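You operate a simulated robot arm through the tools that you are given. There is no shell and no other tool. Be economical: measure what you need, move in short steps, check, and stop when the job is done.

Carry out the task below with a simulated robot arm. There is one attempt and no reset: what you move stays moved.

TASK
Put things in order on the top of the wide steel table. At the end: the jar from the top of the wide steel table is on the yellow plate; the orange jelly from the top of the wide steel table stands where the silver steel cup stood; the brown dark cupcake from the top of the wide steel table stands on top of the blue scrubber; the silver steel cup from the top of the wide steel table stands where the jar stood; whatever was shut is shut again. Leave all else as you found it, and nothing knocked over.
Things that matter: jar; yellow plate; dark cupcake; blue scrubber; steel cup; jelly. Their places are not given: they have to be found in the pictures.

It is judged by the outcome, as a careful person would: the job done as asked, and still so three seconds after it is handed in. It fails if anything else is knocked over, pushed out of place, dropped, spilled or broken.

THE ROBOT
A 7-joint arm with a two-finger parallel gripper, fixed in place. Base frame: the origin is at the foot of the arm, x ahead of it, y to its left, z up; the work surface is at about z = 0. Lengths are in m, angles in rad, forces in N, time in s.
With the tool pointing down near the work surface it reaches from about 0.24 to 0.62 m from the base axis. Its first joint turns from -1.152 to 1.152 rad. Payload 2.6 kg.
Tool frame: the origin (TCP) lies between the finger pads and is the grasp point; the fingertips stand 0.03 m ahead of it; z points along the fingers, y is the line along which they close. The gripper opens to 0.094 m. The fingers are 0.028 m wide and 0.01 m thick; the gripper's body (0.05 by 0.096 m) begins 0.055 m behind the TCP.
Orientation is that of the tool frame in the base frame, as a unit quaternion [x, y, z, w]. With the fingers straight down and closing along the base's y, the tool's x points along the base's -x, its y along +y and its z along -z.

THE INTERFACE
- The arm moves only by the tool play_rows. Its argument "plan" is a list of rows, each an object (a shift or turn left out is 0, a gripper value left out holds the last) with "delta_rot": the turn, a rotation vector about the tool's x, y, z in rad, a list of three; "travel": the shift along the tool's x, y, z in m, a list of three; "jaw": the opening in per cent of the stroke, from 0 (shut) to 100 (fully open). In form: [{"delta_rot": [rx, ry, rz], "travel": [tx, ty, tz], "jaw": jaw}, ...]. A call has 1 to 10 rows; each row shifts and turns the commanded pose from where the row before left it, along the tool's axes as they then stand. A row lasts 0.2 s, in which the tool goes at most 0.05 m and 0.15 rad; a call with a longer step from one row to the next is refused whole, and so is a gripper value outside its range. A pose out of reach is approached as far as the arm can. The call stops where the force on the tool passes 40 N (or 10 N more than at its start, if that is more) or the arm is blocked; 0.2 s more then pass. The fingers move at their own pace (about 0.072 m/s each) and stop on an object; they squeeze with about 25 N. The grip force told is the motor's: it shows also when the fingers shut on nothing. Time passes only in rows, and 0.2 s behind the last, so rows that do not move let the fingers close. It gives the time, the measured TCP pose, the force on the tool (base axes), the opening and the grip force at its end, in the units of the frame above (readings bear some noise), and new pictures: "views" is both (left out), scene, wrist or none.
- Cameras (640 x 400 px; columns grow to the right, rows downward): "scene" is fixed at [0.0306, 0.4106, 0.5652]; the picture's right is [-0.84, -0.55, 0.00], its down [-0.29, 0.45, -0.85] and it looks along [0.46, -0.71, -0.53] (base axes); focal length 368 px, centre (320, 200). "wrist" rides on the gripper at [-0.037, 0, -0.058] in the tool frame; the picture's right is [0.00, -1.00, 0.00], its down [0.97, 0.00, -0.24] and it looks along [0.24, 0.00, 0.97] (tool axes); focal length 218 px, centre (320, 200).
- measure_at(camera, pixels): for up to 12 pixels [column, row] of the newest picture of that camera ("zoom" is the newest enlarged one), the place [x, y, z] in the base frame of the surface seen there, good to about 0.003 m, but the place of the scene camera against the robot may be out by one fixed shift of up to 0.018 m in any direction. No time passes.
- zoom(camera, box): a new picture of the part [left, top, right, bottom] of that camera's present view, enlarged. No time passes.
- sign_off(): hands the job in; it is judged then, once.

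Work in short steps. Measure before you move; look again where a grasp or a placing could have gone wrong, and mend it. You have 80 turns and 120 pictures in all, those below and enlarged ones among them. Open the gripper and draw the arm clear of the work before you hand the job in, unless the task says otherwise; then end with one line.

The tools are called after "Request:" by a JSON object that holds its "name" and its "arguments". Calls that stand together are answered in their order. play_rows: Moves the arm, as the interface text tells. Its arguments: {"type":"object","properties":{"plan":{"type":"array","items":{"type":"object","properties":{"delta_rot":{"type":"array","items":{"type":"number"}},"travel":{"type":"array","items":{"type":"number"}},"jaw":{"type":"number"}}}},"views":{"type":"string","enum":["both","scene","wrist","none"]}},"required":["plan"]} The other tools are called the same way: measure_at (camera, pixels) gives the place of the surface under pixels of a picture; zoom (camera, box) takes an enlarged picture of a part of a camera's view; sign_off () hands the job in.

At the start:

```text
time: 0.0
tool_pos: [0.3791, -0.1426, 0.305]
ee_rot: [0.0, 1.0, 0.0, 0.001]
ft_force: [0.2, 0.3, -0.4]
grip_width: 0.094
grip_force: 0.1
```

scene: 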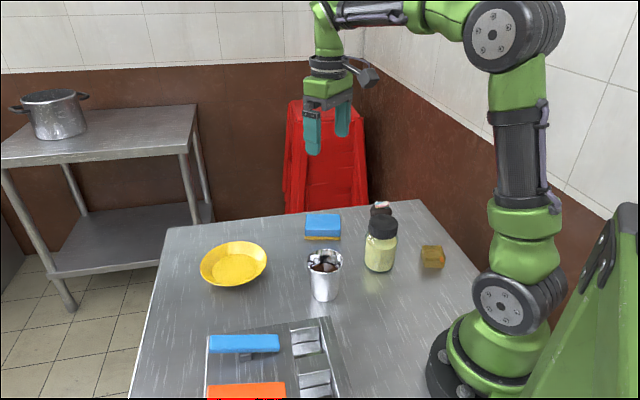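
wrist: 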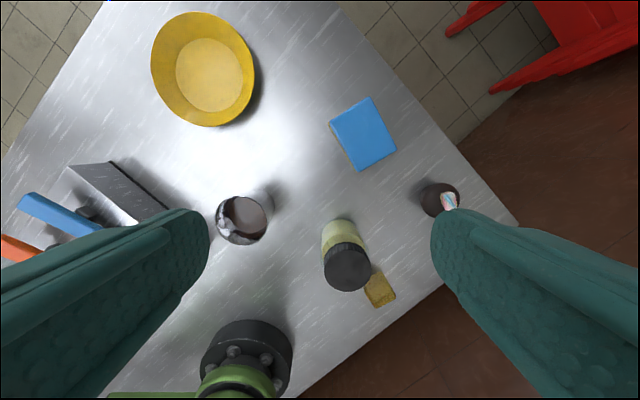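

The scene shows the plate (234,264), scrubber (322,225), cup (324,275), jar (381,243), jelly (432,257) and cupcake (380,208). I zoom and measure them.

Request:
{"name": "zoom", "arguments": {"camera": "scene", "box": [180, 180, 480, 367]}}

Request:
{"name": "zoom", "arguments": {"camera": "wrist", "box": [130, 0, 530, 320]}}

Request:
{"name": "measure_at", "arguments": {"camera": "wrist", "pixels": [[208, 72], [362, 133], [347, 268], [380, 290], [435, 198], [242, 218], [342, 228], [331, 124], [370, 98], [396, 150], [360, 170], [285, 150]]}}

Request:
{"name": "measure_at", "arguments": {"camera": "scene", "pixels": [[234, 268], [322, 220], [383, 222], [432, 250], [380, 208], [325, 258], [325, 300], [380, 270], [432, 267], [324, 262], [311, 258], [340, 258]]}}

```text
2.13 times, centred on (330, 274) of scene
```

zoom: 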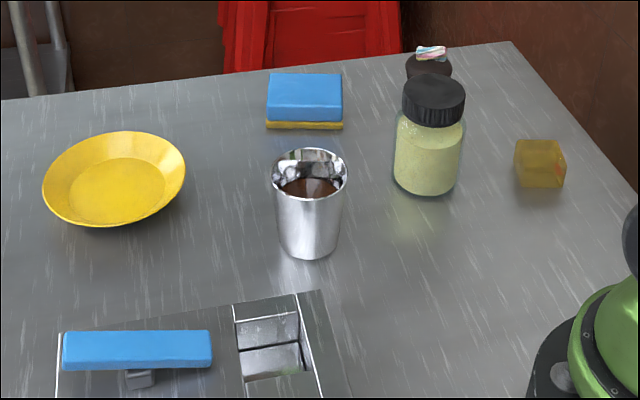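

```text
1.25 times, centred on (330, 160) of wrist
```

zoom: 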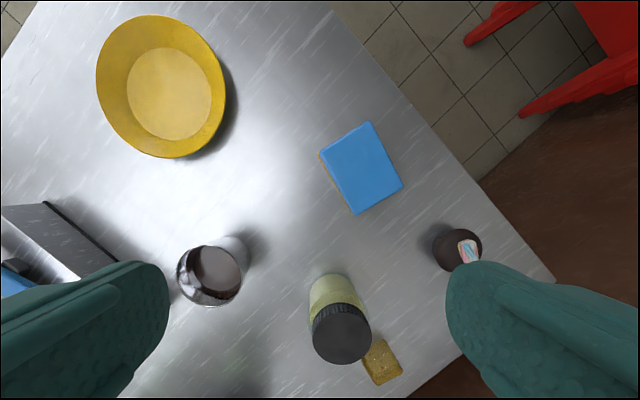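

```text
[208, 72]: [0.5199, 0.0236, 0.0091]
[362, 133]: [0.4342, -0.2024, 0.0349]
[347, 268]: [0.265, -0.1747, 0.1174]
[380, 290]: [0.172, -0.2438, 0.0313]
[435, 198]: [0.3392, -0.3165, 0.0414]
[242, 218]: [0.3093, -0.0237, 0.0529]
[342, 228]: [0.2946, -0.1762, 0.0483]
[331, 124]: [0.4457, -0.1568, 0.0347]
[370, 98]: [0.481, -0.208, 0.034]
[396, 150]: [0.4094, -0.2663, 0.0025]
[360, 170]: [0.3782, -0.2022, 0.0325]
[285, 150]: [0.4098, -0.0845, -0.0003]
```

```text
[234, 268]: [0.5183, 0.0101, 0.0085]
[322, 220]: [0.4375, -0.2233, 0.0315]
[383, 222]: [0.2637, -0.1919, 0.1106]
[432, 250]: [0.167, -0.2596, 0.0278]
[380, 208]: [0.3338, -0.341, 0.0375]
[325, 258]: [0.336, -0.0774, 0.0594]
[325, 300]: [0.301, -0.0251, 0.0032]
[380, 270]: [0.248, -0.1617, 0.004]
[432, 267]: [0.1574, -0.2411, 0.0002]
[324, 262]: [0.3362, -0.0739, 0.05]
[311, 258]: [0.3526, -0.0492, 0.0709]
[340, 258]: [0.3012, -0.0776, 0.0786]
```

The wrist camera agrees with the robot, and the scene camera is off by about 0.015 in y. I measure rims and edges in the newest zoom (wrist).

Request:
{"name": "measure_at", "arguments": {"camera": "zoom", "pixels": [[315, 335], [368, 335], [341, 362], [342, 312], [180, 275], [241, 275], [209, 304], [212, 248], [437, 250], [478, 262], [368, 350], [398, 372]]}}

Request:
{"name": "measure_at", "arguments": {"camera": "zoom", "pixels": [[130, 60], [128, 90], [210, 95], [170, 50], [170, 137], [98, 80], [225, 95], [160, 18], [175, 156], [470, 245], [455, 232], [455, 270]]}}

```text
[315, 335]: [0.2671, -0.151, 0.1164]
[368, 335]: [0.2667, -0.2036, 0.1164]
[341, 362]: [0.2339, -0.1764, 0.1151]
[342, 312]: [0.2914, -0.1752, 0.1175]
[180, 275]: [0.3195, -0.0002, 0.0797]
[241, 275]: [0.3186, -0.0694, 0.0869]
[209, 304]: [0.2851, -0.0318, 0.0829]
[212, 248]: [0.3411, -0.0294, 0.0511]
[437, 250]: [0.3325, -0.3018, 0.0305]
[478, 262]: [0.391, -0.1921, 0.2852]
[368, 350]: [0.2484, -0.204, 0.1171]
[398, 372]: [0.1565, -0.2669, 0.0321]
```

```text
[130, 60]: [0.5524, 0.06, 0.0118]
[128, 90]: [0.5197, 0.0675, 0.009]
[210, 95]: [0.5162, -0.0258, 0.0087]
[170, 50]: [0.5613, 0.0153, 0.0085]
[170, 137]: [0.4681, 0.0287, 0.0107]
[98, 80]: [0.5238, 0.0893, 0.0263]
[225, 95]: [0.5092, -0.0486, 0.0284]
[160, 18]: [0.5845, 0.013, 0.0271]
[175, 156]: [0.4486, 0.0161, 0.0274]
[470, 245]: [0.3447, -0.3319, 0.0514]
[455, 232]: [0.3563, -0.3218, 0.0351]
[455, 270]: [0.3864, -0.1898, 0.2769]
```

Jar axis is about (0.264,-0.177), cup (0.318,-0.034), plate (0.517,0.020). I move above the jar and look.

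Request:
{"name": "play_rows", "arguments": {"plan": [{"travel": [0.038, -0.011, 0.02], "jaw": 100}, {"travel": [0.038, -0.011, 0.02]}, {"travel": [0.039, -0.012, 0.03]}, {}]}}

```text
refused: row 3 steps farther than a row can; nothing moved
```

Request:
{"name": "play_rows", "arguments": {"plan": [{"travel": [0.029, -0.0085, 0.02], "jaw": 100}, {"travel": [0.029, -0.0085, 0.02]}, {"travel": [0.029, -0.0085, 0.02]}, {"travel": [0.028, -0.0085, 0.02]}, {}]}}

```text
time: 1.2
tool_pos: [0.2659, -0.1762, 0.2254]
ee_rot: [0.0, 1.0, 0.0, 0.001]
ft_force: [-0.2, 0.2, 0.1]
grip_width: 0.0942
grip_force: 0.1
```

scene: 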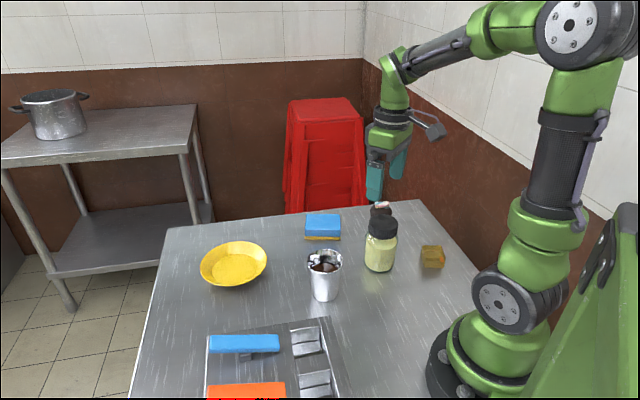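
wrist: 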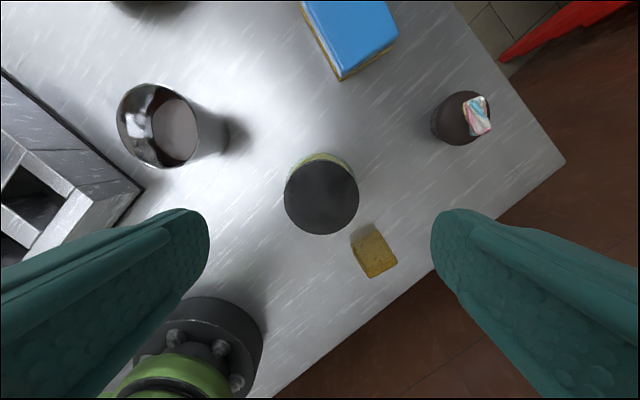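

Request:
{"name": "measure_at", "arguments": {"camera": "wrist", "pixels": [[288, 195], [356, 195], [322, 231], [322, 163], [322, 156], [370, 228], [353, 242], [384, 232], [369, 275], [396, 260], [436, 128], [462, 94]]}}

Request:
{"name": "measure_at", "arguments": {"camera": "wrist", "pixels": [[118, 120], [160, 85], [195, 120], [140, 158], [464, 143], [478, 115], [302, 6], [340, 78], [396, 38], [345, 72], [467, 98], [490, 130]]}}

```text
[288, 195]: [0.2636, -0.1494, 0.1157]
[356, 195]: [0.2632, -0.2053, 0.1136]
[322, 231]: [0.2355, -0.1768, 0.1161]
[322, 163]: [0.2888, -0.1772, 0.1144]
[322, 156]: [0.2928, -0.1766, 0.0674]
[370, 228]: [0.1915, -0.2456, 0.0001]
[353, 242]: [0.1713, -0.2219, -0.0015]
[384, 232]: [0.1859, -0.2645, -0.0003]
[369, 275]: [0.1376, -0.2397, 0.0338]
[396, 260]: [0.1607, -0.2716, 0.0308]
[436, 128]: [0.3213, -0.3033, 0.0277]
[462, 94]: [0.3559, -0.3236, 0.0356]
```

```text
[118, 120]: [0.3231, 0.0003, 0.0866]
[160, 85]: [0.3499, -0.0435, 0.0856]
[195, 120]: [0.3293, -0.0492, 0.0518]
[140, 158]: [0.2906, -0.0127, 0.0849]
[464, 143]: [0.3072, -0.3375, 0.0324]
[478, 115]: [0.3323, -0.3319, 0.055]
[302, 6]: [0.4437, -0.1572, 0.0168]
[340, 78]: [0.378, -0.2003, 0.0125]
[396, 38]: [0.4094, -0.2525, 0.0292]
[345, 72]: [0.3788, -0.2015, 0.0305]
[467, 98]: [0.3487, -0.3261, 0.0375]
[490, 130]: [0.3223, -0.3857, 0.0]
```

Jar axis (0.263,-0.177). Descend to z≈0.07 (palm at 0.125, above the lid at 0.117) and close.

Request:
{"name": "play_rows", "arguments": {"plan": [{"travel": [0.003, -0.001, 0.035]}, {"travel": [0, 0, 0.04]}, {"travel": [0, 0, 0.04]}, {"travel": [0, 0, 0.025]}, {"travel": [0, 0, 0.015]}, {}, {"jaw": 0}, {}, {}, {}], "views": "both"}}

```text
time: 3.4
tool_pos: [0.2622, -0.1773, 0.0699]
ee_rot: [0.001, 1.0, 0.0, 0.001]
ft_force: [-0.5, -0.6, 0.6]
grip_width: 0.0728
grip_force: 25.0
```

scene: 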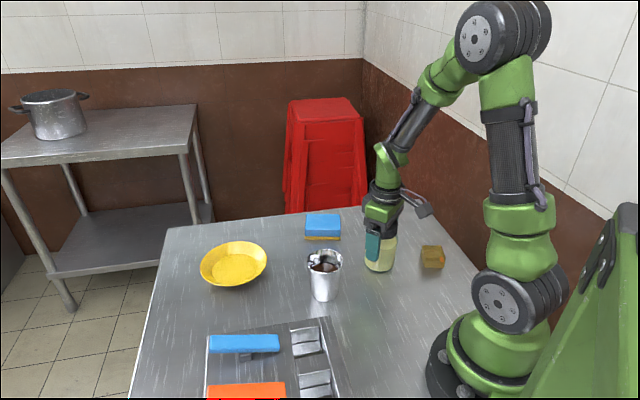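
wrist: 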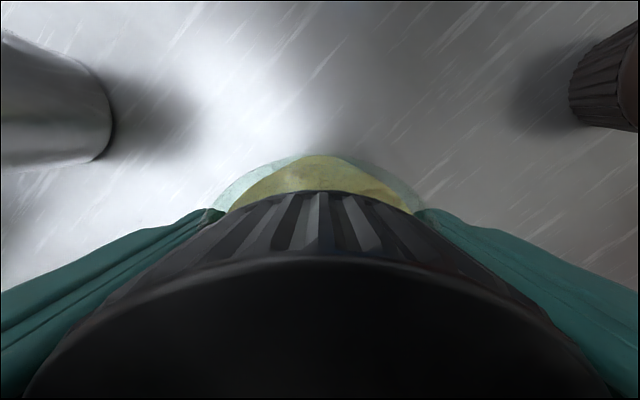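

Gripped at 0.073 width. Lift 0.12 and check.

Request:
{"name": "play_rows", "arguments": {"plan": [{"travel": [0, 0, -0.02]}, {"travel": [0, 0, -0.035]}, {"travel": [0, 0, -0.035]}, {"travel": [0, 0, -0.035]}, {"travel": [0, 0, -0.015]}, {}]}}

```text
time: 4.8
tool_pos: [0.2597, -0.1754, 0.2104]
ee_rot: [-0.001, 1.0, 0.0, 0.001]
ft_force: [0.1, -0.4, -3.6]
grip_width: 0.0725
grip_force: 24.6
```

scene: 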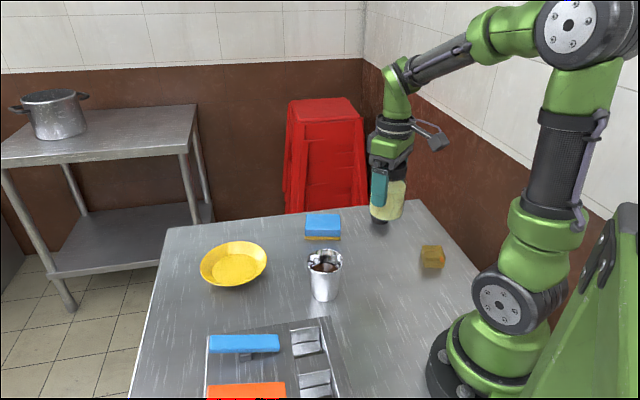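
wrist: 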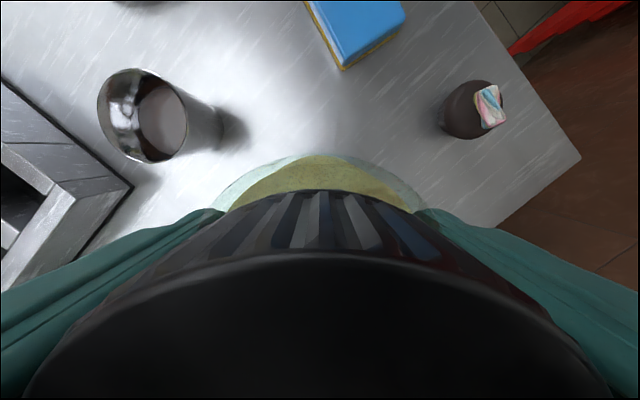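

Jar is lifted securely. I carry it over to the plate centre (0.516,0.021).

Request:
{"name": "play_rows", "arguments": {"plan": [{"travel": [-0.015, 0.0116, 0]}, {"travel": [-0.03, 0.0233, 0]}, {"travel": [-0.03, 0.0233, 0]}, {"travel": [-0.03, 0.0233, 0]}, {"travel": [-0.03, 0.0233, 0]}, {"travel": [-0.03, 0.0233, 0]}, {"travel": [-0.03, 0.0233, 0]}, {"travel": [-0.03, 0.0233, 0]}, {"travel": [-0.03, 0.0233, 0]}, {}]}}

```text
time: 7.0
tool_pos: [0.5152, 0.0221, 0.209]
ee_rot: [0.001, 1.0, 0.0, 0.0]
ft_force: [-0.2, -0.4, -3.5]
grip_width: 0.0725
grip_force: 24.9
```

scene: 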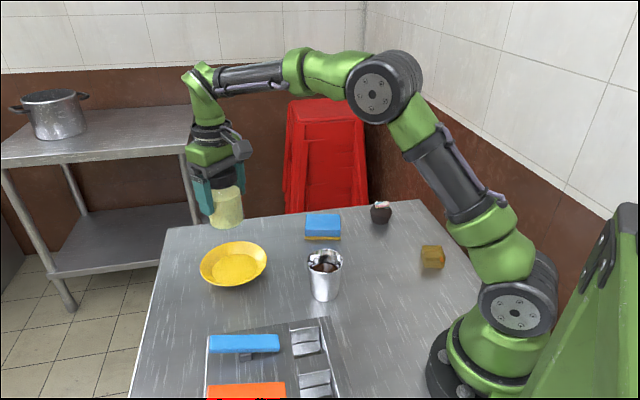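
wrist: 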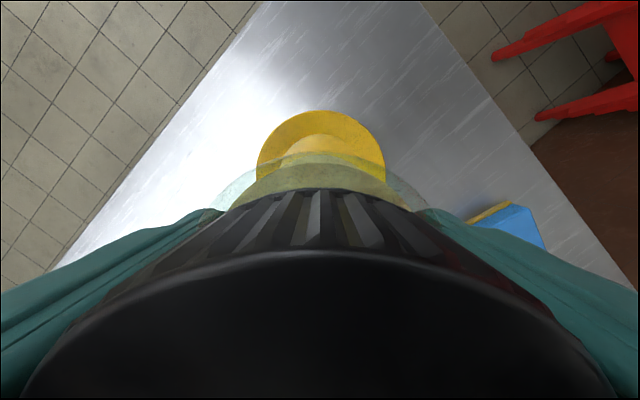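

Plate is laterally centred (rim cols 257–386). I check its rim positions once more.

Request:
{"name": "measure_at", "arguments": {"camera": "wrist", "pixels": [[321, 113], [259, 160], [384, 160], [320, 138], [285, 150]]}}

Request:
{"name": "measure_at", "arguments": {"camera": "scene", "pixels": [[203, 262], [265, 260], [235, 244], [230, 284], [213, 270], [258, 266], [237, 256], [233, 281]]}}

```text
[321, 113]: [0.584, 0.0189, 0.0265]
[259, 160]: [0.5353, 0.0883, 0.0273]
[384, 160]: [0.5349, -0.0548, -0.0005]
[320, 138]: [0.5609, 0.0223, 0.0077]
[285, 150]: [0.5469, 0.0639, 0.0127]
```

```text
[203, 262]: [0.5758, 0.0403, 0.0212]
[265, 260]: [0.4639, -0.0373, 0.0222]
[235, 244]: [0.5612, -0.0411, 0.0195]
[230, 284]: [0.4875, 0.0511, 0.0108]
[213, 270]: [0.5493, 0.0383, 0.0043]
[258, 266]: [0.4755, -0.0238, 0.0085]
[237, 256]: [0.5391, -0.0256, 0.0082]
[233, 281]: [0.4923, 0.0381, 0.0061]
```

Centre confirmed ~(0.516,0.020). Lower to just above the plate floor.

Request:
{"name": "play_rows", "arguments": {"plan": [{"travel": [0, 0, 0.03]}, {"travel": [0, 0, 0.04]}, {"travel": [0, 0, 0.03]}, {"travel": [0, 0, 0.018]}, {"travel": [0, 0, 0.006]}, {}, {"travel": [0, 0, 0.003]}, {"travel": [0, 0, 0.002]}, {}], "views": "scene"}}

```text
time: 9.0
tool_pos: [0.5165, 0.023, 0.0808]
ee_rot: [-0.001, 1.0, 0.0, 0.001]
ft_force: [0.7, 0.7, -3.4]
grip_width: 0.0726
grip_force: 25.7
```

scene: 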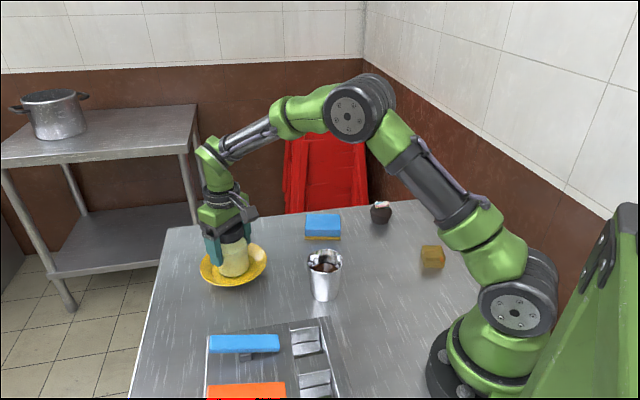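

Still bearing the jar's weight (-3.4 N); I lower in 1 mm steps until contact.

Request:
{"name": "play_rows", "arguments": {"plan": [{"travel": [0, 0, 0.001]}, {"travel": [0, 0, 0.001]}, {}], "views": "none"}}

```text
time: 9.8
tool_pos: [0.5171, 0.0221, 0.0795]
ee_rot: [0.0, 1.0, 0.0, 0.001]
ft_force: [-1.0, 0.7, -0.7]
grip_width: 0.0724
grip_force: 25.1
```

Contact made. Release, and withdraw upwards.

Request:
{"name": "play_rows", "arguments": {"plan": [{"travel": [0, 0, 0.0005]}, {"jaw": 100}, {}, {}, {"travel": [0, 0, -0.02]}, {"travel": [0, 0, -0.04]}, {"travel": [0, 0, -0.04]}, {"travel": [0, 0, -0.04]}, {}]}}

```text
time: 11.8
tool_pos: [0.5165, 0.021, 0.2201]
ee_rot: [-0.001, 1.0, 0.0, -0.001]
ft_force: [0.1, 0.4, 0.2]
grip_width: 0.094
grip_force: 0.2
```

scene: 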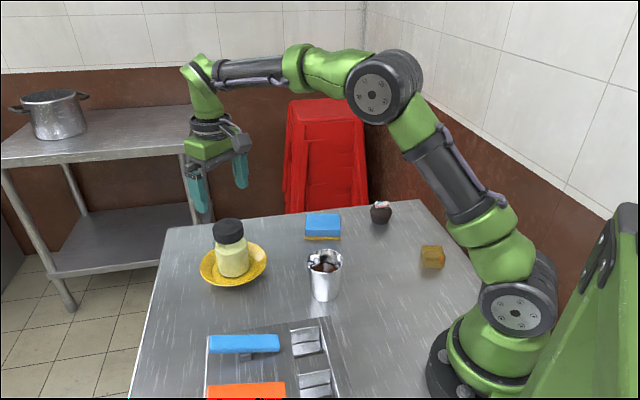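
wrist: 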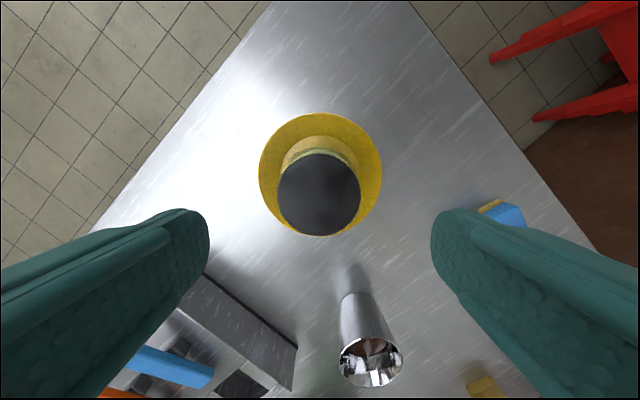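

Jar stands upright, centred on the plate. Next I move above the cup (0.318,-0.034).

Request:
{"name": "play_rows", "arguments": {"plan": [{"travel": [0.033, -0.009, 0]}, {"travel": [0.033, -0.009, 0]}, {"travel": [0.033, -0.009, 0]}, {"travel": [0.033, -0.009, 0]}, {"travel": [0.033, -0.009, 0]}, {"travel": [0.033, -0.01, 0]}, {}], "views": "wrist"}}

```text
time: 13.4
tool_pos: [0.3198, -0.0324, 0.2198]
ee_rot: [0.001, 1.0, 0.0, 0.0]
ft_force: [0.7, -0.4, 1.7]
grip_width: 0.0939
grip_force: 0.1
```

wrist: 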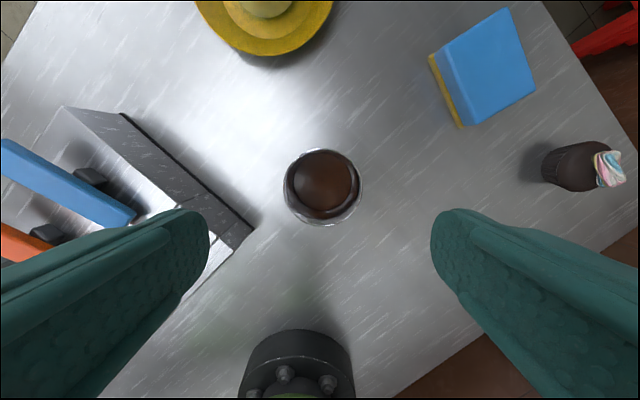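

Request:
{"name": "measure_at", "arguments": {"camera": "wrist", "pixels": [[286, 188], [360, 188], [323, 224], [323, 150], [323, 185], [232, 232], [252, 230], [200, 280]]}}

Request:
{"name": "zoom", "arguments": {"camera": "wrist", "box": [180, 110, 460, 285]}}

```text
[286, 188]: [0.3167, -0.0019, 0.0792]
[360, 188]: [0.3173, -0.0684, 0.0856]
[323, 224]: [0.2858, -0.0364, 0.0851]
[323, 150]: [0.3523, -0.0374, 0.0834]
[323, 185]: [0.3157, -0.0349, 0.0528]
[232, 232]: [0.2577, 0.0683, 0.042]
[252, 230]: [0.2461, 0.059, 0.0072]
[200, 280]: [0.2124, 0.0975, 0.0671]
```

```text
2.29 times, centred on (320, 198) of wrist
```

zoom: 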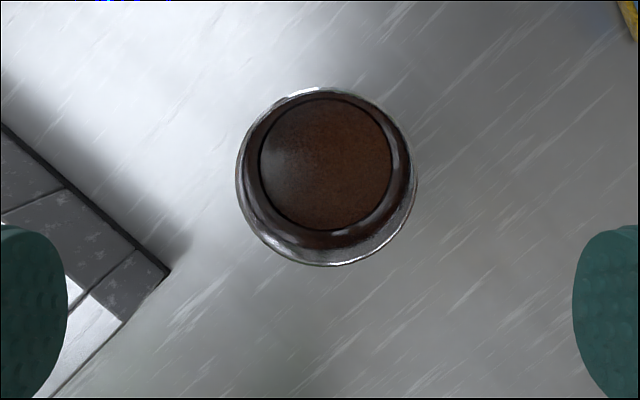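

Cup axis is (0.319,-0.035). Descend to z≈0.05 and close.

Request:
{"name": "play_rows", "arguments": {"plan": [{"travel": [-0.001, -0.001, 0.04]}, {"travel": [0, 0, 0.04]}, {"travel": [0, 0, 0.04]}, {"travel": [0, 0, 0.03]}, {"travel": [0, 0, 0.018]}, {}, {"jaw": 0}, {}, {}, {}]}}

```text
time: 15.6
tool_pos: [0.3194, -0.0345, 0.0492]
ee_rot: [0.0, 1.0, -0.001, 0.0]
ft_force: [0.2, -1.3, -0.2]
grip_width: 0.0733
grip_force: 25.7
```

scene: 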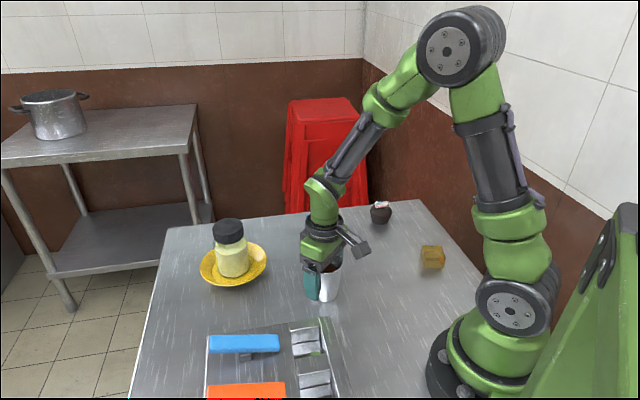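
wrist: 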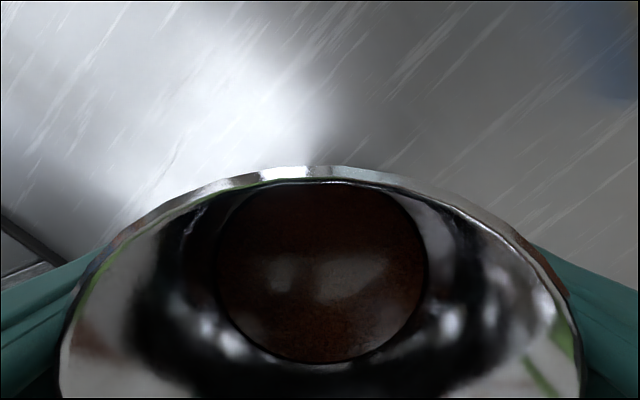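

Gripped. Lift gently, then carry level and slow to the jar's old place (0.263,-0.177).

Request:
{"name": "play_rows", "arguments": {"plan": [{"travel": [0, 0, -0.004]}, {"travel": [0, 0, -0.008]}, {"travel": [0, 0, -0.012]}, {"travel": [0, 0, -0.012]}, {"travel": [0, 0, -0.006]}, {}, {"travel": [0.002, -0.005, 0]}, {"travel": [0.005, -0.0127, 0]}, {"travel": [0.007, -0.0177, 0]}, {"travel": [0.007, -0.0177, 0]}]}}

Request:
{"name": "play_rows", "arguments": {"plan": [{"travel": [0.007, -0.0177, 0]}, {"travel": [0.007, -0.0177, 0]}, {"travel": [0.007, -0.0177, 0]}, {"travel": [0.007, -0.0177, 0]}, {"travel": [0.005, -0.0127, 0]}, {"travel": [0.002, -0.005, 0]}, {}]}}

```text
time: 17.8
tool_pos: [0.2989, -0.0868, 0.0909]
ee_rot: [0.0, 1.0, 0.001, 0.001]
ft_force: [-0.3, 0.6, -2.1]
grip_width: 0.0736
grip_force: 25.0
```

scene: 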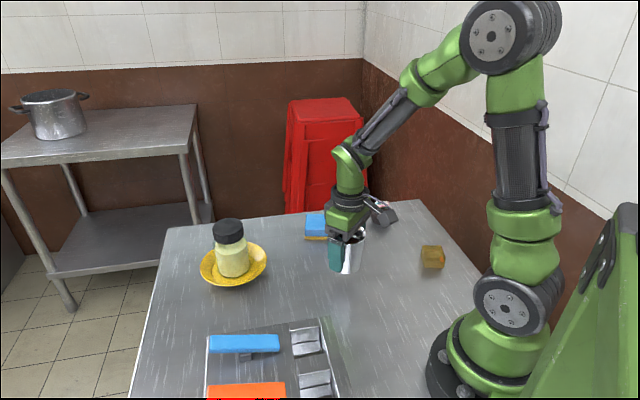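
wrist: 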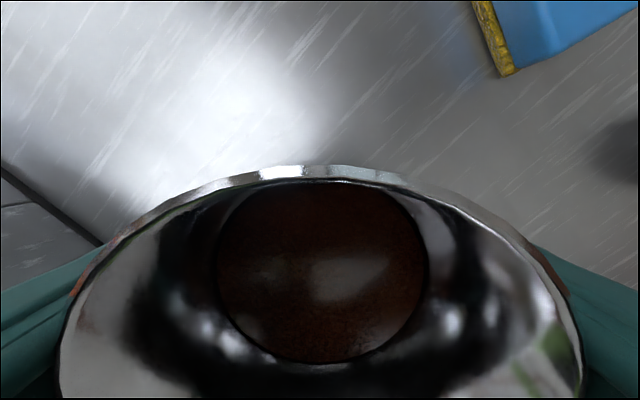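

```text
time: 19.4
tool_pos: [0.2635, -0.1758, 0.0923]
ee_rot: [0.0, 1.0, 0.0, 0.002]
ft_force: [0.1, 1.2, -1.8]
grip_width: 0.0736
grip_force: 25.0
```

scene: 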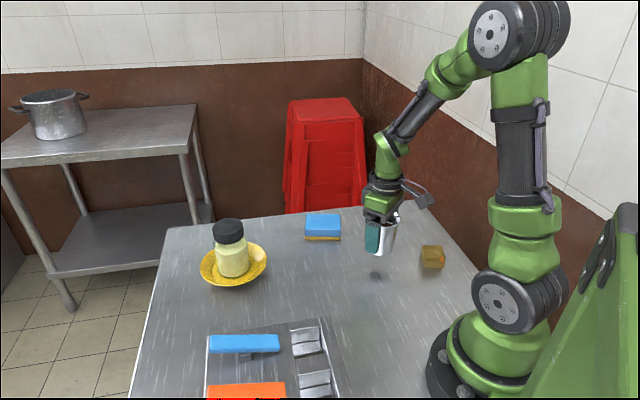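
wrist: 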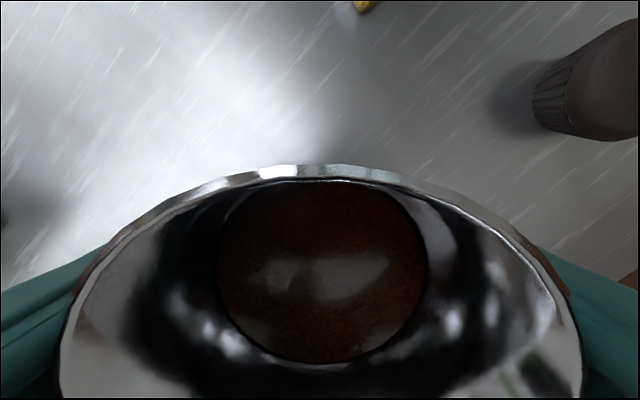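

Above the jar's old spot. Lower 0.04 and then touch down in 1 mm steps.

Request:
{"name": "play_rows", "arguments": {"plan": [{"travel": [0, 0, 0.005]}, {"travel": [0, 0, 0.012]}, {"travel": [0, 0, 0.012]}, {"travel": [0, 0, 0.007]}, {"travel": [0, 0, 0.004]}, {}, {"travel": [0, 0, 0.001]}, {"travel": [0, 0, 0.001]}, {}], "views": "scene"}}

```text
time: 21.4
tool_pos: [0.2641, -0.1761, 0.0501]
ee_rot: [0.0, 1.0, 0.0, 0.0]
ft_force: [-0.2, 0.4, -2.3]
grip_width: 0.0735
grip_force: 25.2
```

scene: 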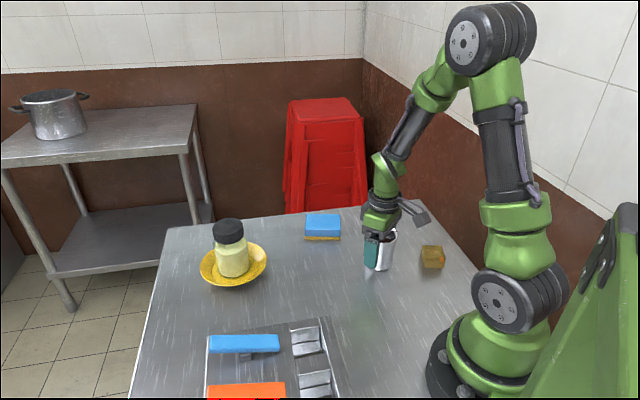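

Request:
{"name": "play_rows", "arguments": {"plan": [{"travel": [0, 0, 0.001]}, {"travel": [0, 0, 0.001]}, {}], "views": "none"}}

```text
time: 22.2
tool_pos: [0.266, -0.1762, 0.0485]
ee_rot: [-0.001, 1.0, 0.0, 0.002]
ft_force: [-3.3, 1.8, 7.3]
grip_width: 0.0733
grip_force: 25.1
```

Contact with +7 N; ease off 1 mm, release, and rise.

Request:
{"name": "play_rows", "arguments": {"plan": [{"travel": [0, 0, -0.001]}, {"jaw": 100}, {}, {}, {"travel": [0, 0, -0.02]}, {"travel": [0, 0, -0.04]}, {"travel": [0, 0, -0.04]}, {"travel": [0, 0, -0.04]}, {"travel": [0, 0, -0.03]}, {}]}}

```text
time: 24.4
tool_pos: [0.2664, -0.1753, 0.2191]
ee_rot: [0.001, 1.0, 0.001, 0.0]
ft_force: [-0.7, 0.0, 0.2]
grip_width: 0.0939
grip_force: 0.0
```

scene: 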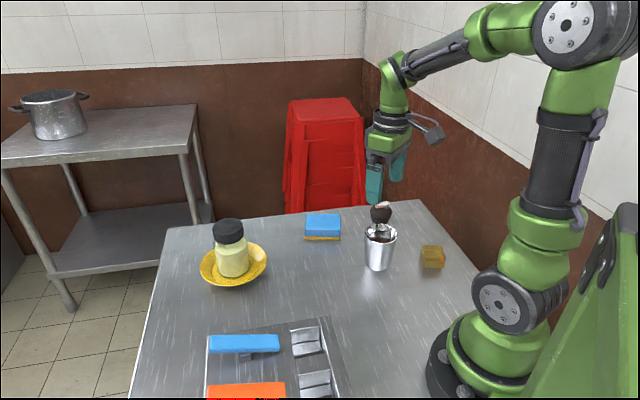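
wrist: 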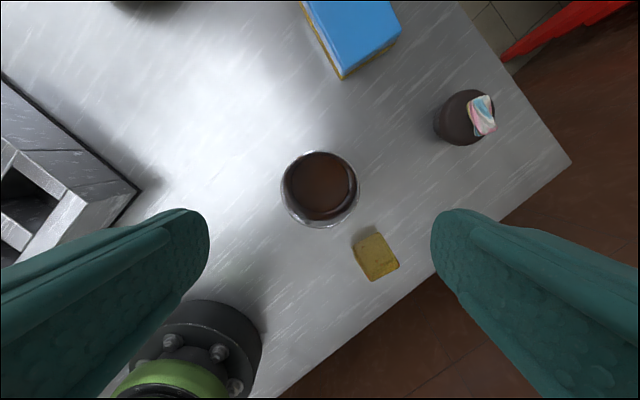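

Cup stands at the jar's place. Now I zoom on the jelly (375,256) to get its orientation, and verify the cup.

Request:
{"name": "zoom", "arguments": {"camera": "wrist", "box": [295, 205, 455, 305]}}

Request:
{"name": "measure_at", "arguments": {"camera": "wrist", "pixels": [[283, 190], [358, 190], [320, 227], [320, 152], [375, 258]]}}

```text
4.00 times, centred on (375, 255) of wrist
```

zoom: 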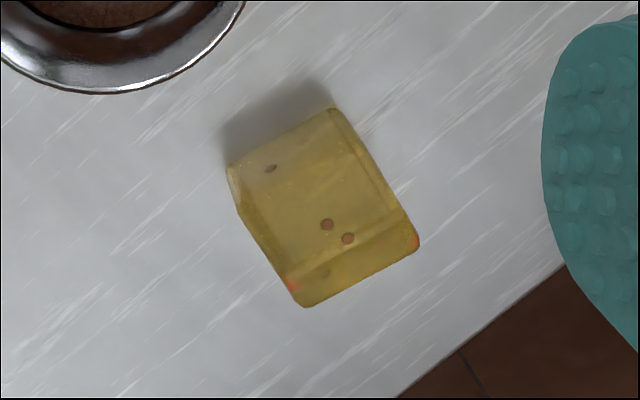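

```text
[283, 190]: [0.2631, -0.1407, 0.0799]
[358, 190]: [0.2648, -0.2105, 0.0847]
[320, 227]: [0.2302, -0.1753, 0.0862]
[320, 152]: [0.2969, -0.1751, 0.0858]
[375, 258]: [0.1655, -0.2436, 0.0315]
```

Request:
{"name": "measure_at", "arguments": {"camera": "zoom", "pixels": [[330, 114], [234, 170], [412, 245], [303, 300], [322, 205], [380, 180], [282, 140], [360, 270], [262, 235], [365, 275]]}}

```text
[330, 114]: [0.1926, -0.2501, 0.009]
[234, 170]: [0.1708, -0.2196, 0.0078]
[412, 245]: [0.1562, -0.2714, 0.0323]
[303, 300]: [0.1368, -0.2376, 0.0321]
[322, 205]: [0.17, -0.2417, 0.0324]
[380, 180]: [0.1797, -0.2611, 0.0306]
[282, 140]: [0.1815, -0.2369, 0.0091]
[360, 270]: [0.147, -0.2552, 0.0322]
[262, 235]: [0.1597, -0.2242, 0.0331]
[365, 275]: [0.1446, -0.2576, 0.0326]
```

Jelly centre ≈(0.164,-0.245), top z 0.032, turned about 30°. I move over it and rotate the gripper +30° about vertical.

Request:
{"name": "play_rows", "arguments": {"plan": [{"travel": [0.0333, -0.0228, 0]}, {"travel": [0.0333, -0.0228, 0]}, {"travel": [0.0334, -0.0229, 0]}, {"delta_rot": [0, 0, -0.131]}, {"delta_rot": [0, 0, -0.131]}, {"delta_rot": [0, 0, -0.131]}, {"delta_rot": [0, 0, -0.131]}, {"travel": [0, 0, 0.04]}, {}], "views": "wrist"}}

```text
time: 26.4
tool_pos: [0.1663, -0.2455, 0.1787]
ee_rot: [-0.259, 0.966, -0.001, 0.0]
ft_force: [0.1, 1.1, 0.3]
grip_width: 0.094
grip_force: 0.0
```

wrist: 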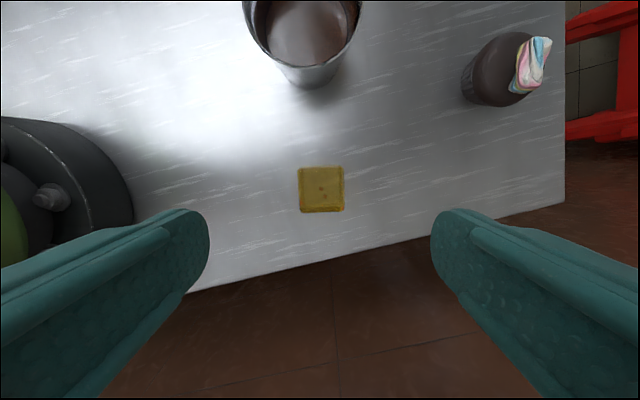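

Aligned with the jelly (299–344, 166–212). Check extents.

Request:
{"name": "measure_at", "arguments": {"camera": "wrist", "pixels": [[301, 190], [342, 190], [321, 209], [321, 172], [321, 190], [321, 168]]}}

```text
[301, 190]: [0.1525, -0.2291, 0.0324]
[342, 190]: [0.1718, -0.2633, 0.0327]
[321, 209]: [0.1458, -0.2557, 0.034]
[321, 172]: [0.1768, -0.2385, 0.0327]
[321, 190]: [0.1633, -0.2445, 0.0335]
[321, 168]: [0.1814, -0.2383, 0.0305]
```

Descend to z≈0.036 and close gently to ~0.037.

Request:
{"name": "play_rows", "arguments": {"plan": [{"travel": [0, 0, 0.04]}, {"travel": [0, 0, 0.04]}, {"travel": [0, 0, 0.035]}, {"travel": [0, 0, 0.02]}, {"travel": [0, 0, 0.007]}, {}, {"jaw": 39}, {}, {}], "views": "both"}}

```text
time: 28.4
tool_pos: [0.1657, -0.2448, 0.0387]
ee_rot: [-0.259, 0.966, 0.0, 0.001]
ft_force: [0.2, -0.4, -1.5]
grip_width: 0.0438
grip_force: 25.5
```

scene: 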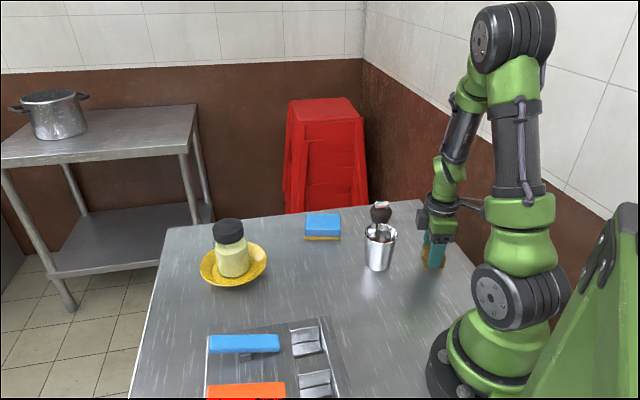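
wrist: 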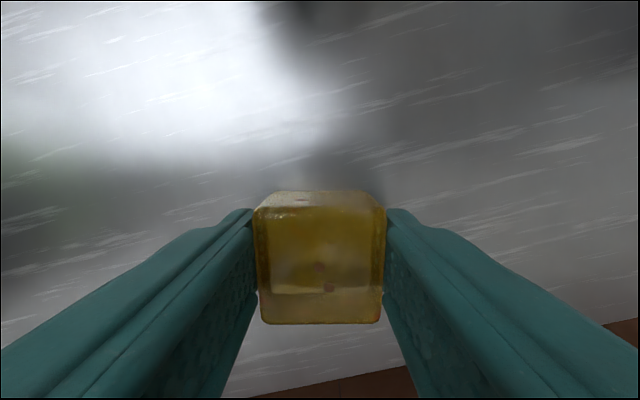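

Gripped. Lift 0.16 and carry to the cup's old place (0.3185,-0.035).

Request:
{"name": "play_rows", "arguments": {"plan": [{"travel": [0, 0, -0.02]}, {"travel": [0, 0, -0.045]}, {"travel": [0, 0, -0.045]}, {"travel": [0, 0, -0.035]}, {}], "views": "none"}}

Request:
{"name": "play_rows", "arguments": {"plan": [{"travel": [-0.0341, 0.01494, 0]}, {"travel": [-0.0341, 0.01494, 0]}, {"travel": [-0.0341, 0.01494, 0]}, {"travel": [-0.0341, 0.01494, 0]}, {"travel": [-0.0341, 0.01494, 0]}, {"travel": [-0.0341, 0.01494, 0]}, {"travel": [-0.0341, 0.01494, 0]}, {}]}}

```text
time: 29.6
tool_pos: [0.1646, -0.2444, 0.183]
ee_rot: [-0.259, 0.966, 0.0, 0.0]
ft_force: [0.0, 0.6, -0.7]
grip_width: 0.0441
grip_force: 24.8
```

```text
time: 31.4
tool_pos: [0.318, -0.0364, 0.1837]
ee_rot: [-0.259, 0.966, 0.0, 0.001]
ft_force: [-0.2, 0.4, -0.2]
grip_width: 0.0439
grip_force: 25.3
```

scene: 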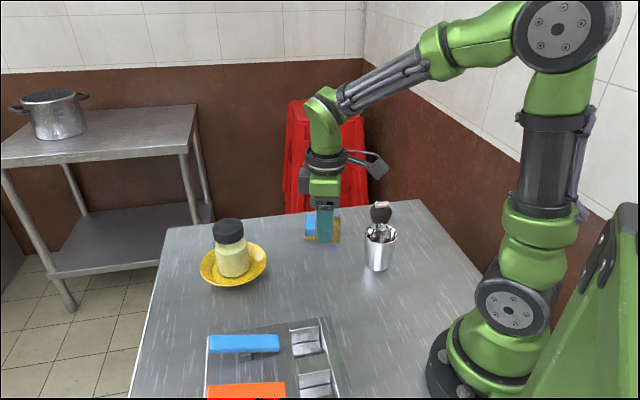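
wrist: 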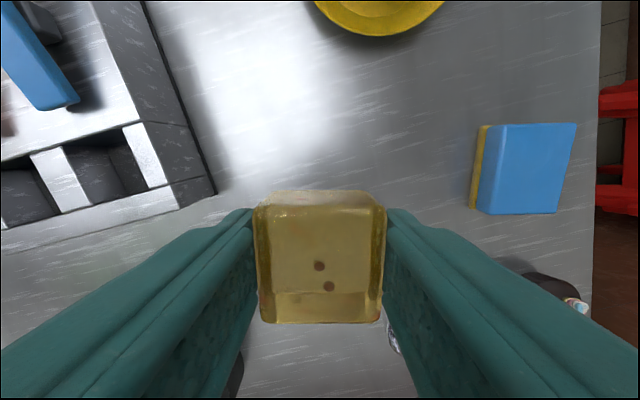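

Lower to just above the table, then touch down.

Request:
{"name": "play_rows", "arguments": {"plan": [{"travel": [0, 0, 0.03]}, {"travel": [0, 0, 0.045]}, {"travel": [0, 0, 0.04]}, {"travel": [0, 0, 0.02]}, {"travel": [0, 0, 0.007]}, {}, {"travel": [0, 0, 0.001]}, {"travel": [0, 0, 0.001]}, {}], "views": "scene"}}

```text
time: 33.4
tool_pos: [0.3199, -0.035, 0.0391]
ee_rot: [-0.259, 0.966, 0.0, 0.001]
ft_force: [-6.0, -2.7, 12.4]
grip_width: 0.044
grip_force: 24.7
```

scene: 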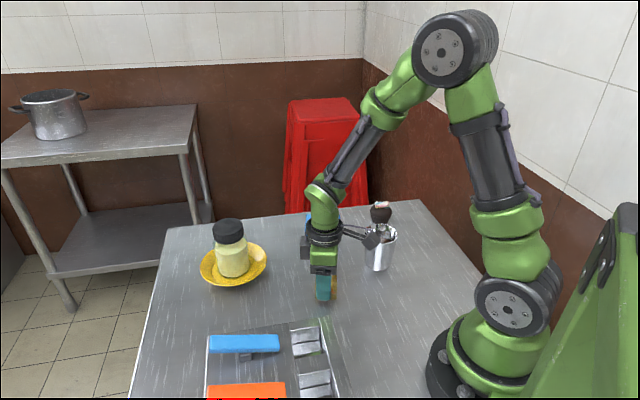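

Touchdown shows 12 N, but the grey part near (370,238) looks close to the cup; I zoom to check.

Request:
{"name": "zoom", "arguments": {"camera": "scene", "box": [280, 190, 430, 310]}}

Request:
{"name": "measure_at", "arguments": {"camera": "scene", "pixels": [[371, 238], [375, 233], [367, 246], [380, 250], [390, 235]]}}

```text
3.33 times, centred on (355, 250) of scene
```

zoom: 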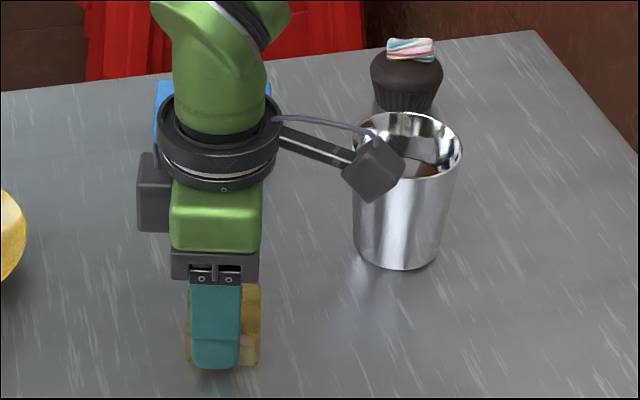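

```text
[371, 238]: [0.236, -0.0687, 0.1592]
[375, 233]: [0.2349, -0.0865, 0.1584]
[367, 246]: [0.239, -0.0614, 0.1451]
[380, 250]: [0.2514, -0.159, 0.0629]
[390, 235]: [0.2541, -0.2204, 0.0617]
```

The grey part is at z≈0.15, well clear of the cup. Ease off, release and rise.

Request:
{"name": "play_rows", "arguments": {"plan": [{"travel": [0, 0, -0.001]}, {"jaw": 75}, {}, {}, {"travel": [0, 0, -0.02]}, {"travel": [0, 0, -0.04]}, {"travel": [0, 0, -0.045]}, {"travel": [0, 0, -0.045]}, {"travel": [0, 0, -0.03]}, {}]}}

```text
time: 35.6
tool_pos: [0.316, -0.0331, 0.2194]
ee_rot: [-0.259, 0.966, 0.001, 0.001]
ft_force: [0.3, -0.6, -1.0]
grip_width: 0.0705
grip_force: 0.0
```

scene: 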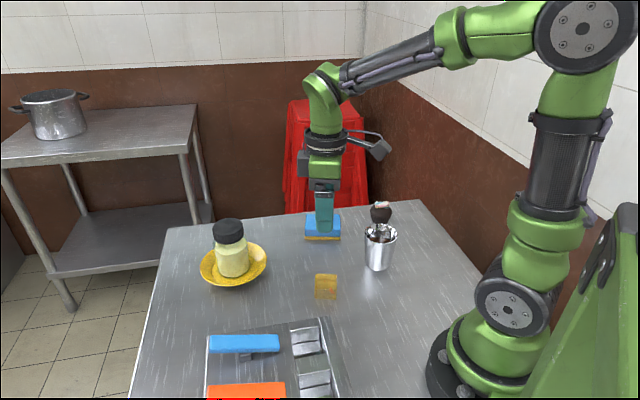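
wrist: 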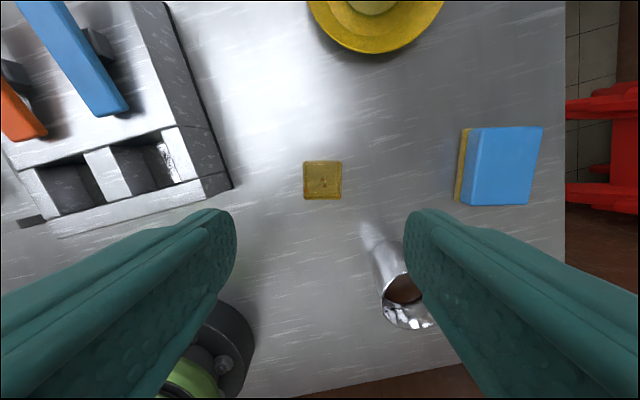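

Jelly stands in the cup's place. Next move above the cupcake (~(0.333,-0.325)).

Request:
{"name": "play_rows", "arguments": {"plan": [{"travel": [0.0189, -0.0369, 0], "jaw": 100}, {"travel": [0.0189, -0.0369, 0]}, {"travel": [0.0189, -0.0369, 0]}, {"travel": [0.0189, -0.0369, 0]}, {"travel": [0.0189, -0.0369, 0]}, {"travel": [0.0189, -0.0369, 0]}, {"travel": [0.0189, -0.0369, 0]}, {"travel": [0, 0, 0.03]}, {}], "views": "wrist"}}

```text
time: 37.6
tool_pos: [0.3322, -0.3239, 0.1883]
ee_rot: [-0.259, 0.966, 0.0, 0.0]
ft_force: [-0.2, 0.4, 0.8]
grip_width: 0.0941
grip_force: 0.0
```

wrist: 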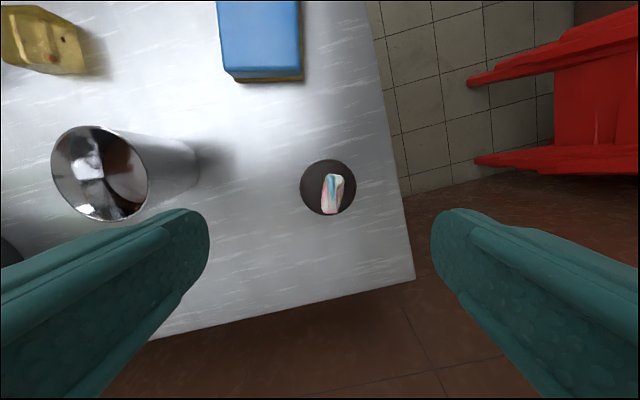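

Request:
{"name": "measure_at", "arguments": {"camera": "wrist", "pixels": [[302, 190], [354, 190], [326, 162], [328, 213], [316, 200], [332, 190], [345, 170], [310, 172]]}}

Request:
{"name": "zoom", "arguments": {"camera": "wrist", "box": [270, 140, 390, 240]}}

```text
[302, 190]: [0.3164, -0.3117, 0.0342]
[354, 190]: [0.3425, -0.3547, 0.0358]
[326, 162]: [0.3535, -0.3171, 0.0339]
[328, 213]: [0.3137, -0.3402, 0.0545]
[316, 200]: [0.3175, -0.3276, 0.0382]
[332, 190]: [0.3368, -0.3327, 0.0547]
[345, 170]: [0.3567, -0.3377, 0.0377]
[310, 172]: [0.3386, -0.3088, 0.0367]
```

```text
4.00 times, centred on (330, 190) of wrist
```

zoom: 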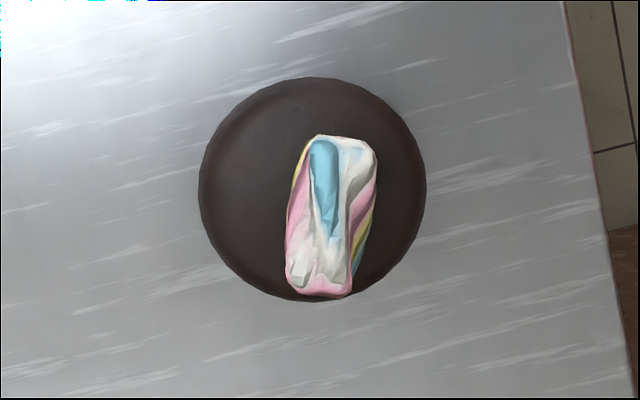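

Cupcake centre ≈(0.330,-0.332), diameter 0.05. Correct, descend to z≈0.038, and close softly to ~0.046.

Request:
{"name": "play_rows", "arguments": {"plan": [{"travel": [0.006, -0.005, 0.02]}, {"travel": [0, 0, 0.04]}, {"travel": [0, 0, 0.04]}, {"travel": [0, 0, 0.035]}, {"travel": [0, 0, 0.015]}, {}, {"jaw": 46}, {}, {}]}}

```text
time: 39.6
tool_pos: [0.3307, -0.3317, 0.039]
ee_rot: [-0.259, 0.966, 0.001, 0.001]
ft_force: [0.2, 0.2, -0.4]
grip_width: 0.0556
grip_force: 25.0
```

scene: 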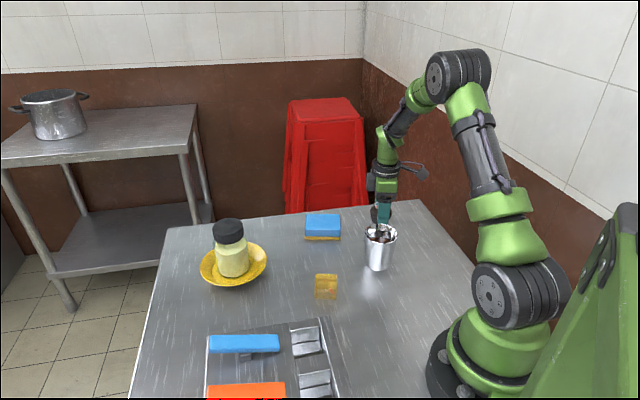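
wrist: 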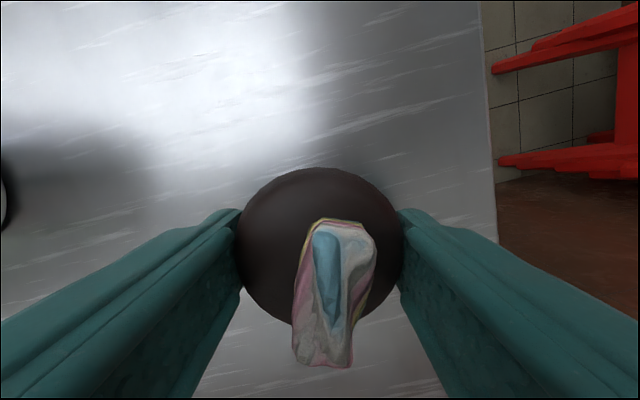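

Gripped (0.0556). Lift 0.1 and look at the scrubber.

Request:
{"name": "play_rows", "arguments": {"plan": [{"travel": [0, 0, -0.015]}, {"travel": [0, 0, -0.035]}, {"travel": [0, 0, -0.035]}, {"travel": [0, 0, -0.025]}, {"travel": [-0.03, 0.01, 0]}, {}]}}

```text
time: 41.0
tool_pos: [0.351, -0.3084, 0.1518]
ee_rot: [-0.258, 0.966, 0.001, 0.0]
ft_force: [-0.4, 0.6, -1.2]
grip_width: 0.0557
grip_force: 25.6
```

scene: 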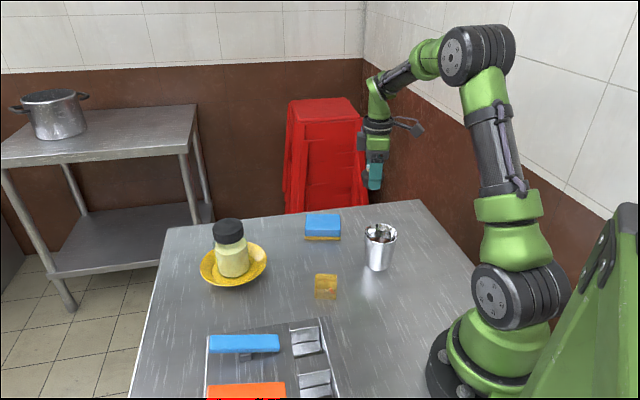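
wrist: 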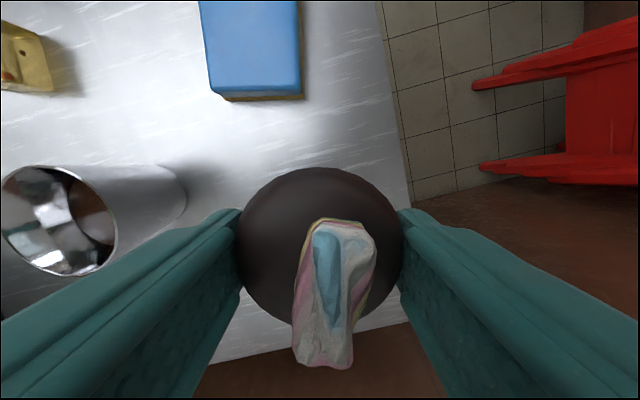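

Move halfway toward the scrubber and re-measure it.

Request:
{"name": "play_rows", "arguments": {"plan": [{"travel": [-0.015, 0.022, 0]}, {"travel": [-0.02, 0.022, 0]}, {}], "views": "wrist"}}

```text
time: 41.8
tool_pos: [0.3584, -0.2507, 0.1503]
ee_rot: [-0.258, 0.966, 0.0, 0.001]
ft_force: [-0.4, -0.1, -0.3]
grip_width: 0.0559
grip_force: 25.3
```

wrist: 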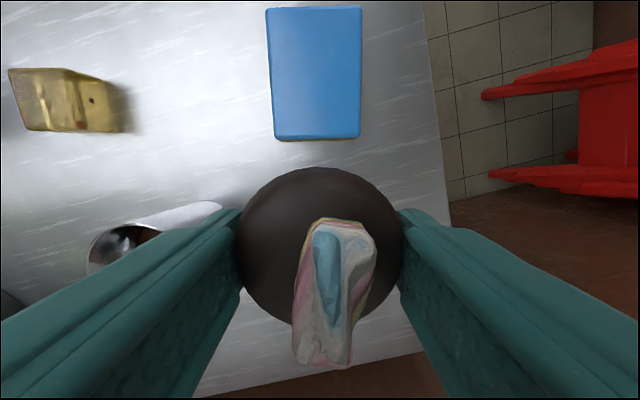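

Request:
{"name": "measure_at", "arguments": {"camera": "wrist", "pixels": [[270, 12], [358, 12], [277, 134], [357, 134], [316, 75], [316, 11], [316, 135], [274, 75], [358, 75]]}}

```text
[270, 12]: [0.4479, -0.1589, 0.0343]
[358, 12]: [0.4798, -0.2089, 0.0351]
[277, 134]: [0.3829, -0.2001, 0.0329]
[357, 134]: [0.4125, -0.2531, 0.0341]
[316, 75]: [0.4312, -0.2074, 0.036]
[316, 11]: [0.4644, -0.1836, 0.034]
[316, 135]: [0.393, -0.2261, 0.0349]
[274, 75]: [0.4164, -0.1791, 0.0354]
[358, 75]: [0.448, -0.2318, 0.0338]
```

Scrubber centre ≈(0.431,-0.205), top 0.0345. Move over it (compensating ~3 mm cupcake offset) and descend near contact.

Request:
{"name": "play_rows", "arguments": {"plan": [{"travel": [-0.0276, 0.0018, 0]}, {"travel": [-0.0276, 0.0018, 0]}, {"travel": [-0.0275, 0.0018, 0]}, {}, {"travel": [0, 0, 0.03]}, {"travel": [0, 0, 0.025]}, {"travel": [0, 0, 0.012]}, {"travel": [0, 0, 0.004]}, {}]}}

```text
time: 43.8
tool_pos: [0.4266, -0.2065, 0.0783]
ee_rot: [-0.258, 0.966, 0.0, 0.001]
ft_force: [0.0, -0.5, -0.1]
grip_width: 0.0558
grip_force: 25.1
```

scene: 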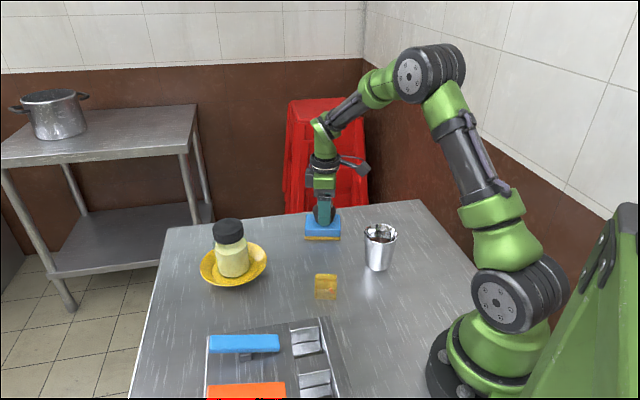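
wrist: 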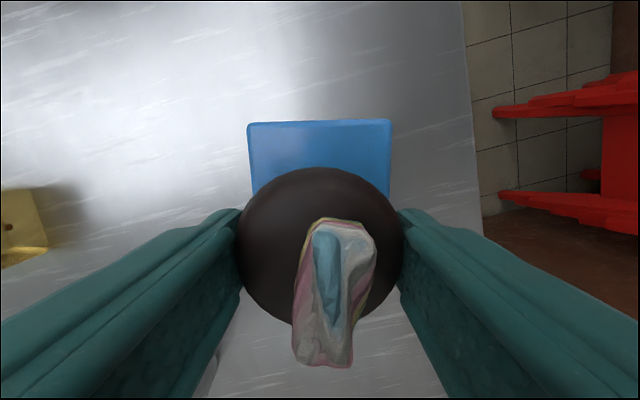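

Centred over the scrubber. Lower in 1 mm steps, watching the force.

Request:
{"name": "play_rows", "arguments": {"plan": [{"travel": [0, 0, 0.001]}, {"travel": [0, 0, 0.001]}, {"travel": [0, 0, 0.001]}, {}], "views": "none"}}

```text
time: 44.8
tool_pos: [0.4291, -0.2064, 0.0774]
ee_rot: [-0.259, 0.966, 0.001, 0.001]
ft_force: [0.3, -0.1, -0.8]
grip_width: 0.0556
grip_force: 25.1
```

Request:
{"name": "play_rows", "arguments": {"plan": [{"travel": [0, 0, 0.001]}, {"travel": [0, 0, 0.001]}, {}], "views": "none"}}

```text
time: 45.6
tool_pos: [0.4282, -0.2056, 0.074]
ee_rot: [-0.259, 0.966, 0.0, 0.001]
ft_force: [-0.6, -0.3, -1.2]
grip_width: 0.0557
grip_force: 24.6
```

Request:
{"name": "play_rows", "arguments": {"plan": [{"travel": [0, 0, 0.001]}, {}], "views": "none"}}

```text
time: 46.2
tool_pos: [0.4291, -0.2065, 0.0732]
ee_rot: [-0.259, 0.966, 0.0, 0.0]
ft_force: [0.1, -0.4, -0.3]
grip_width: 0.0558
grip_force: 24.9
```

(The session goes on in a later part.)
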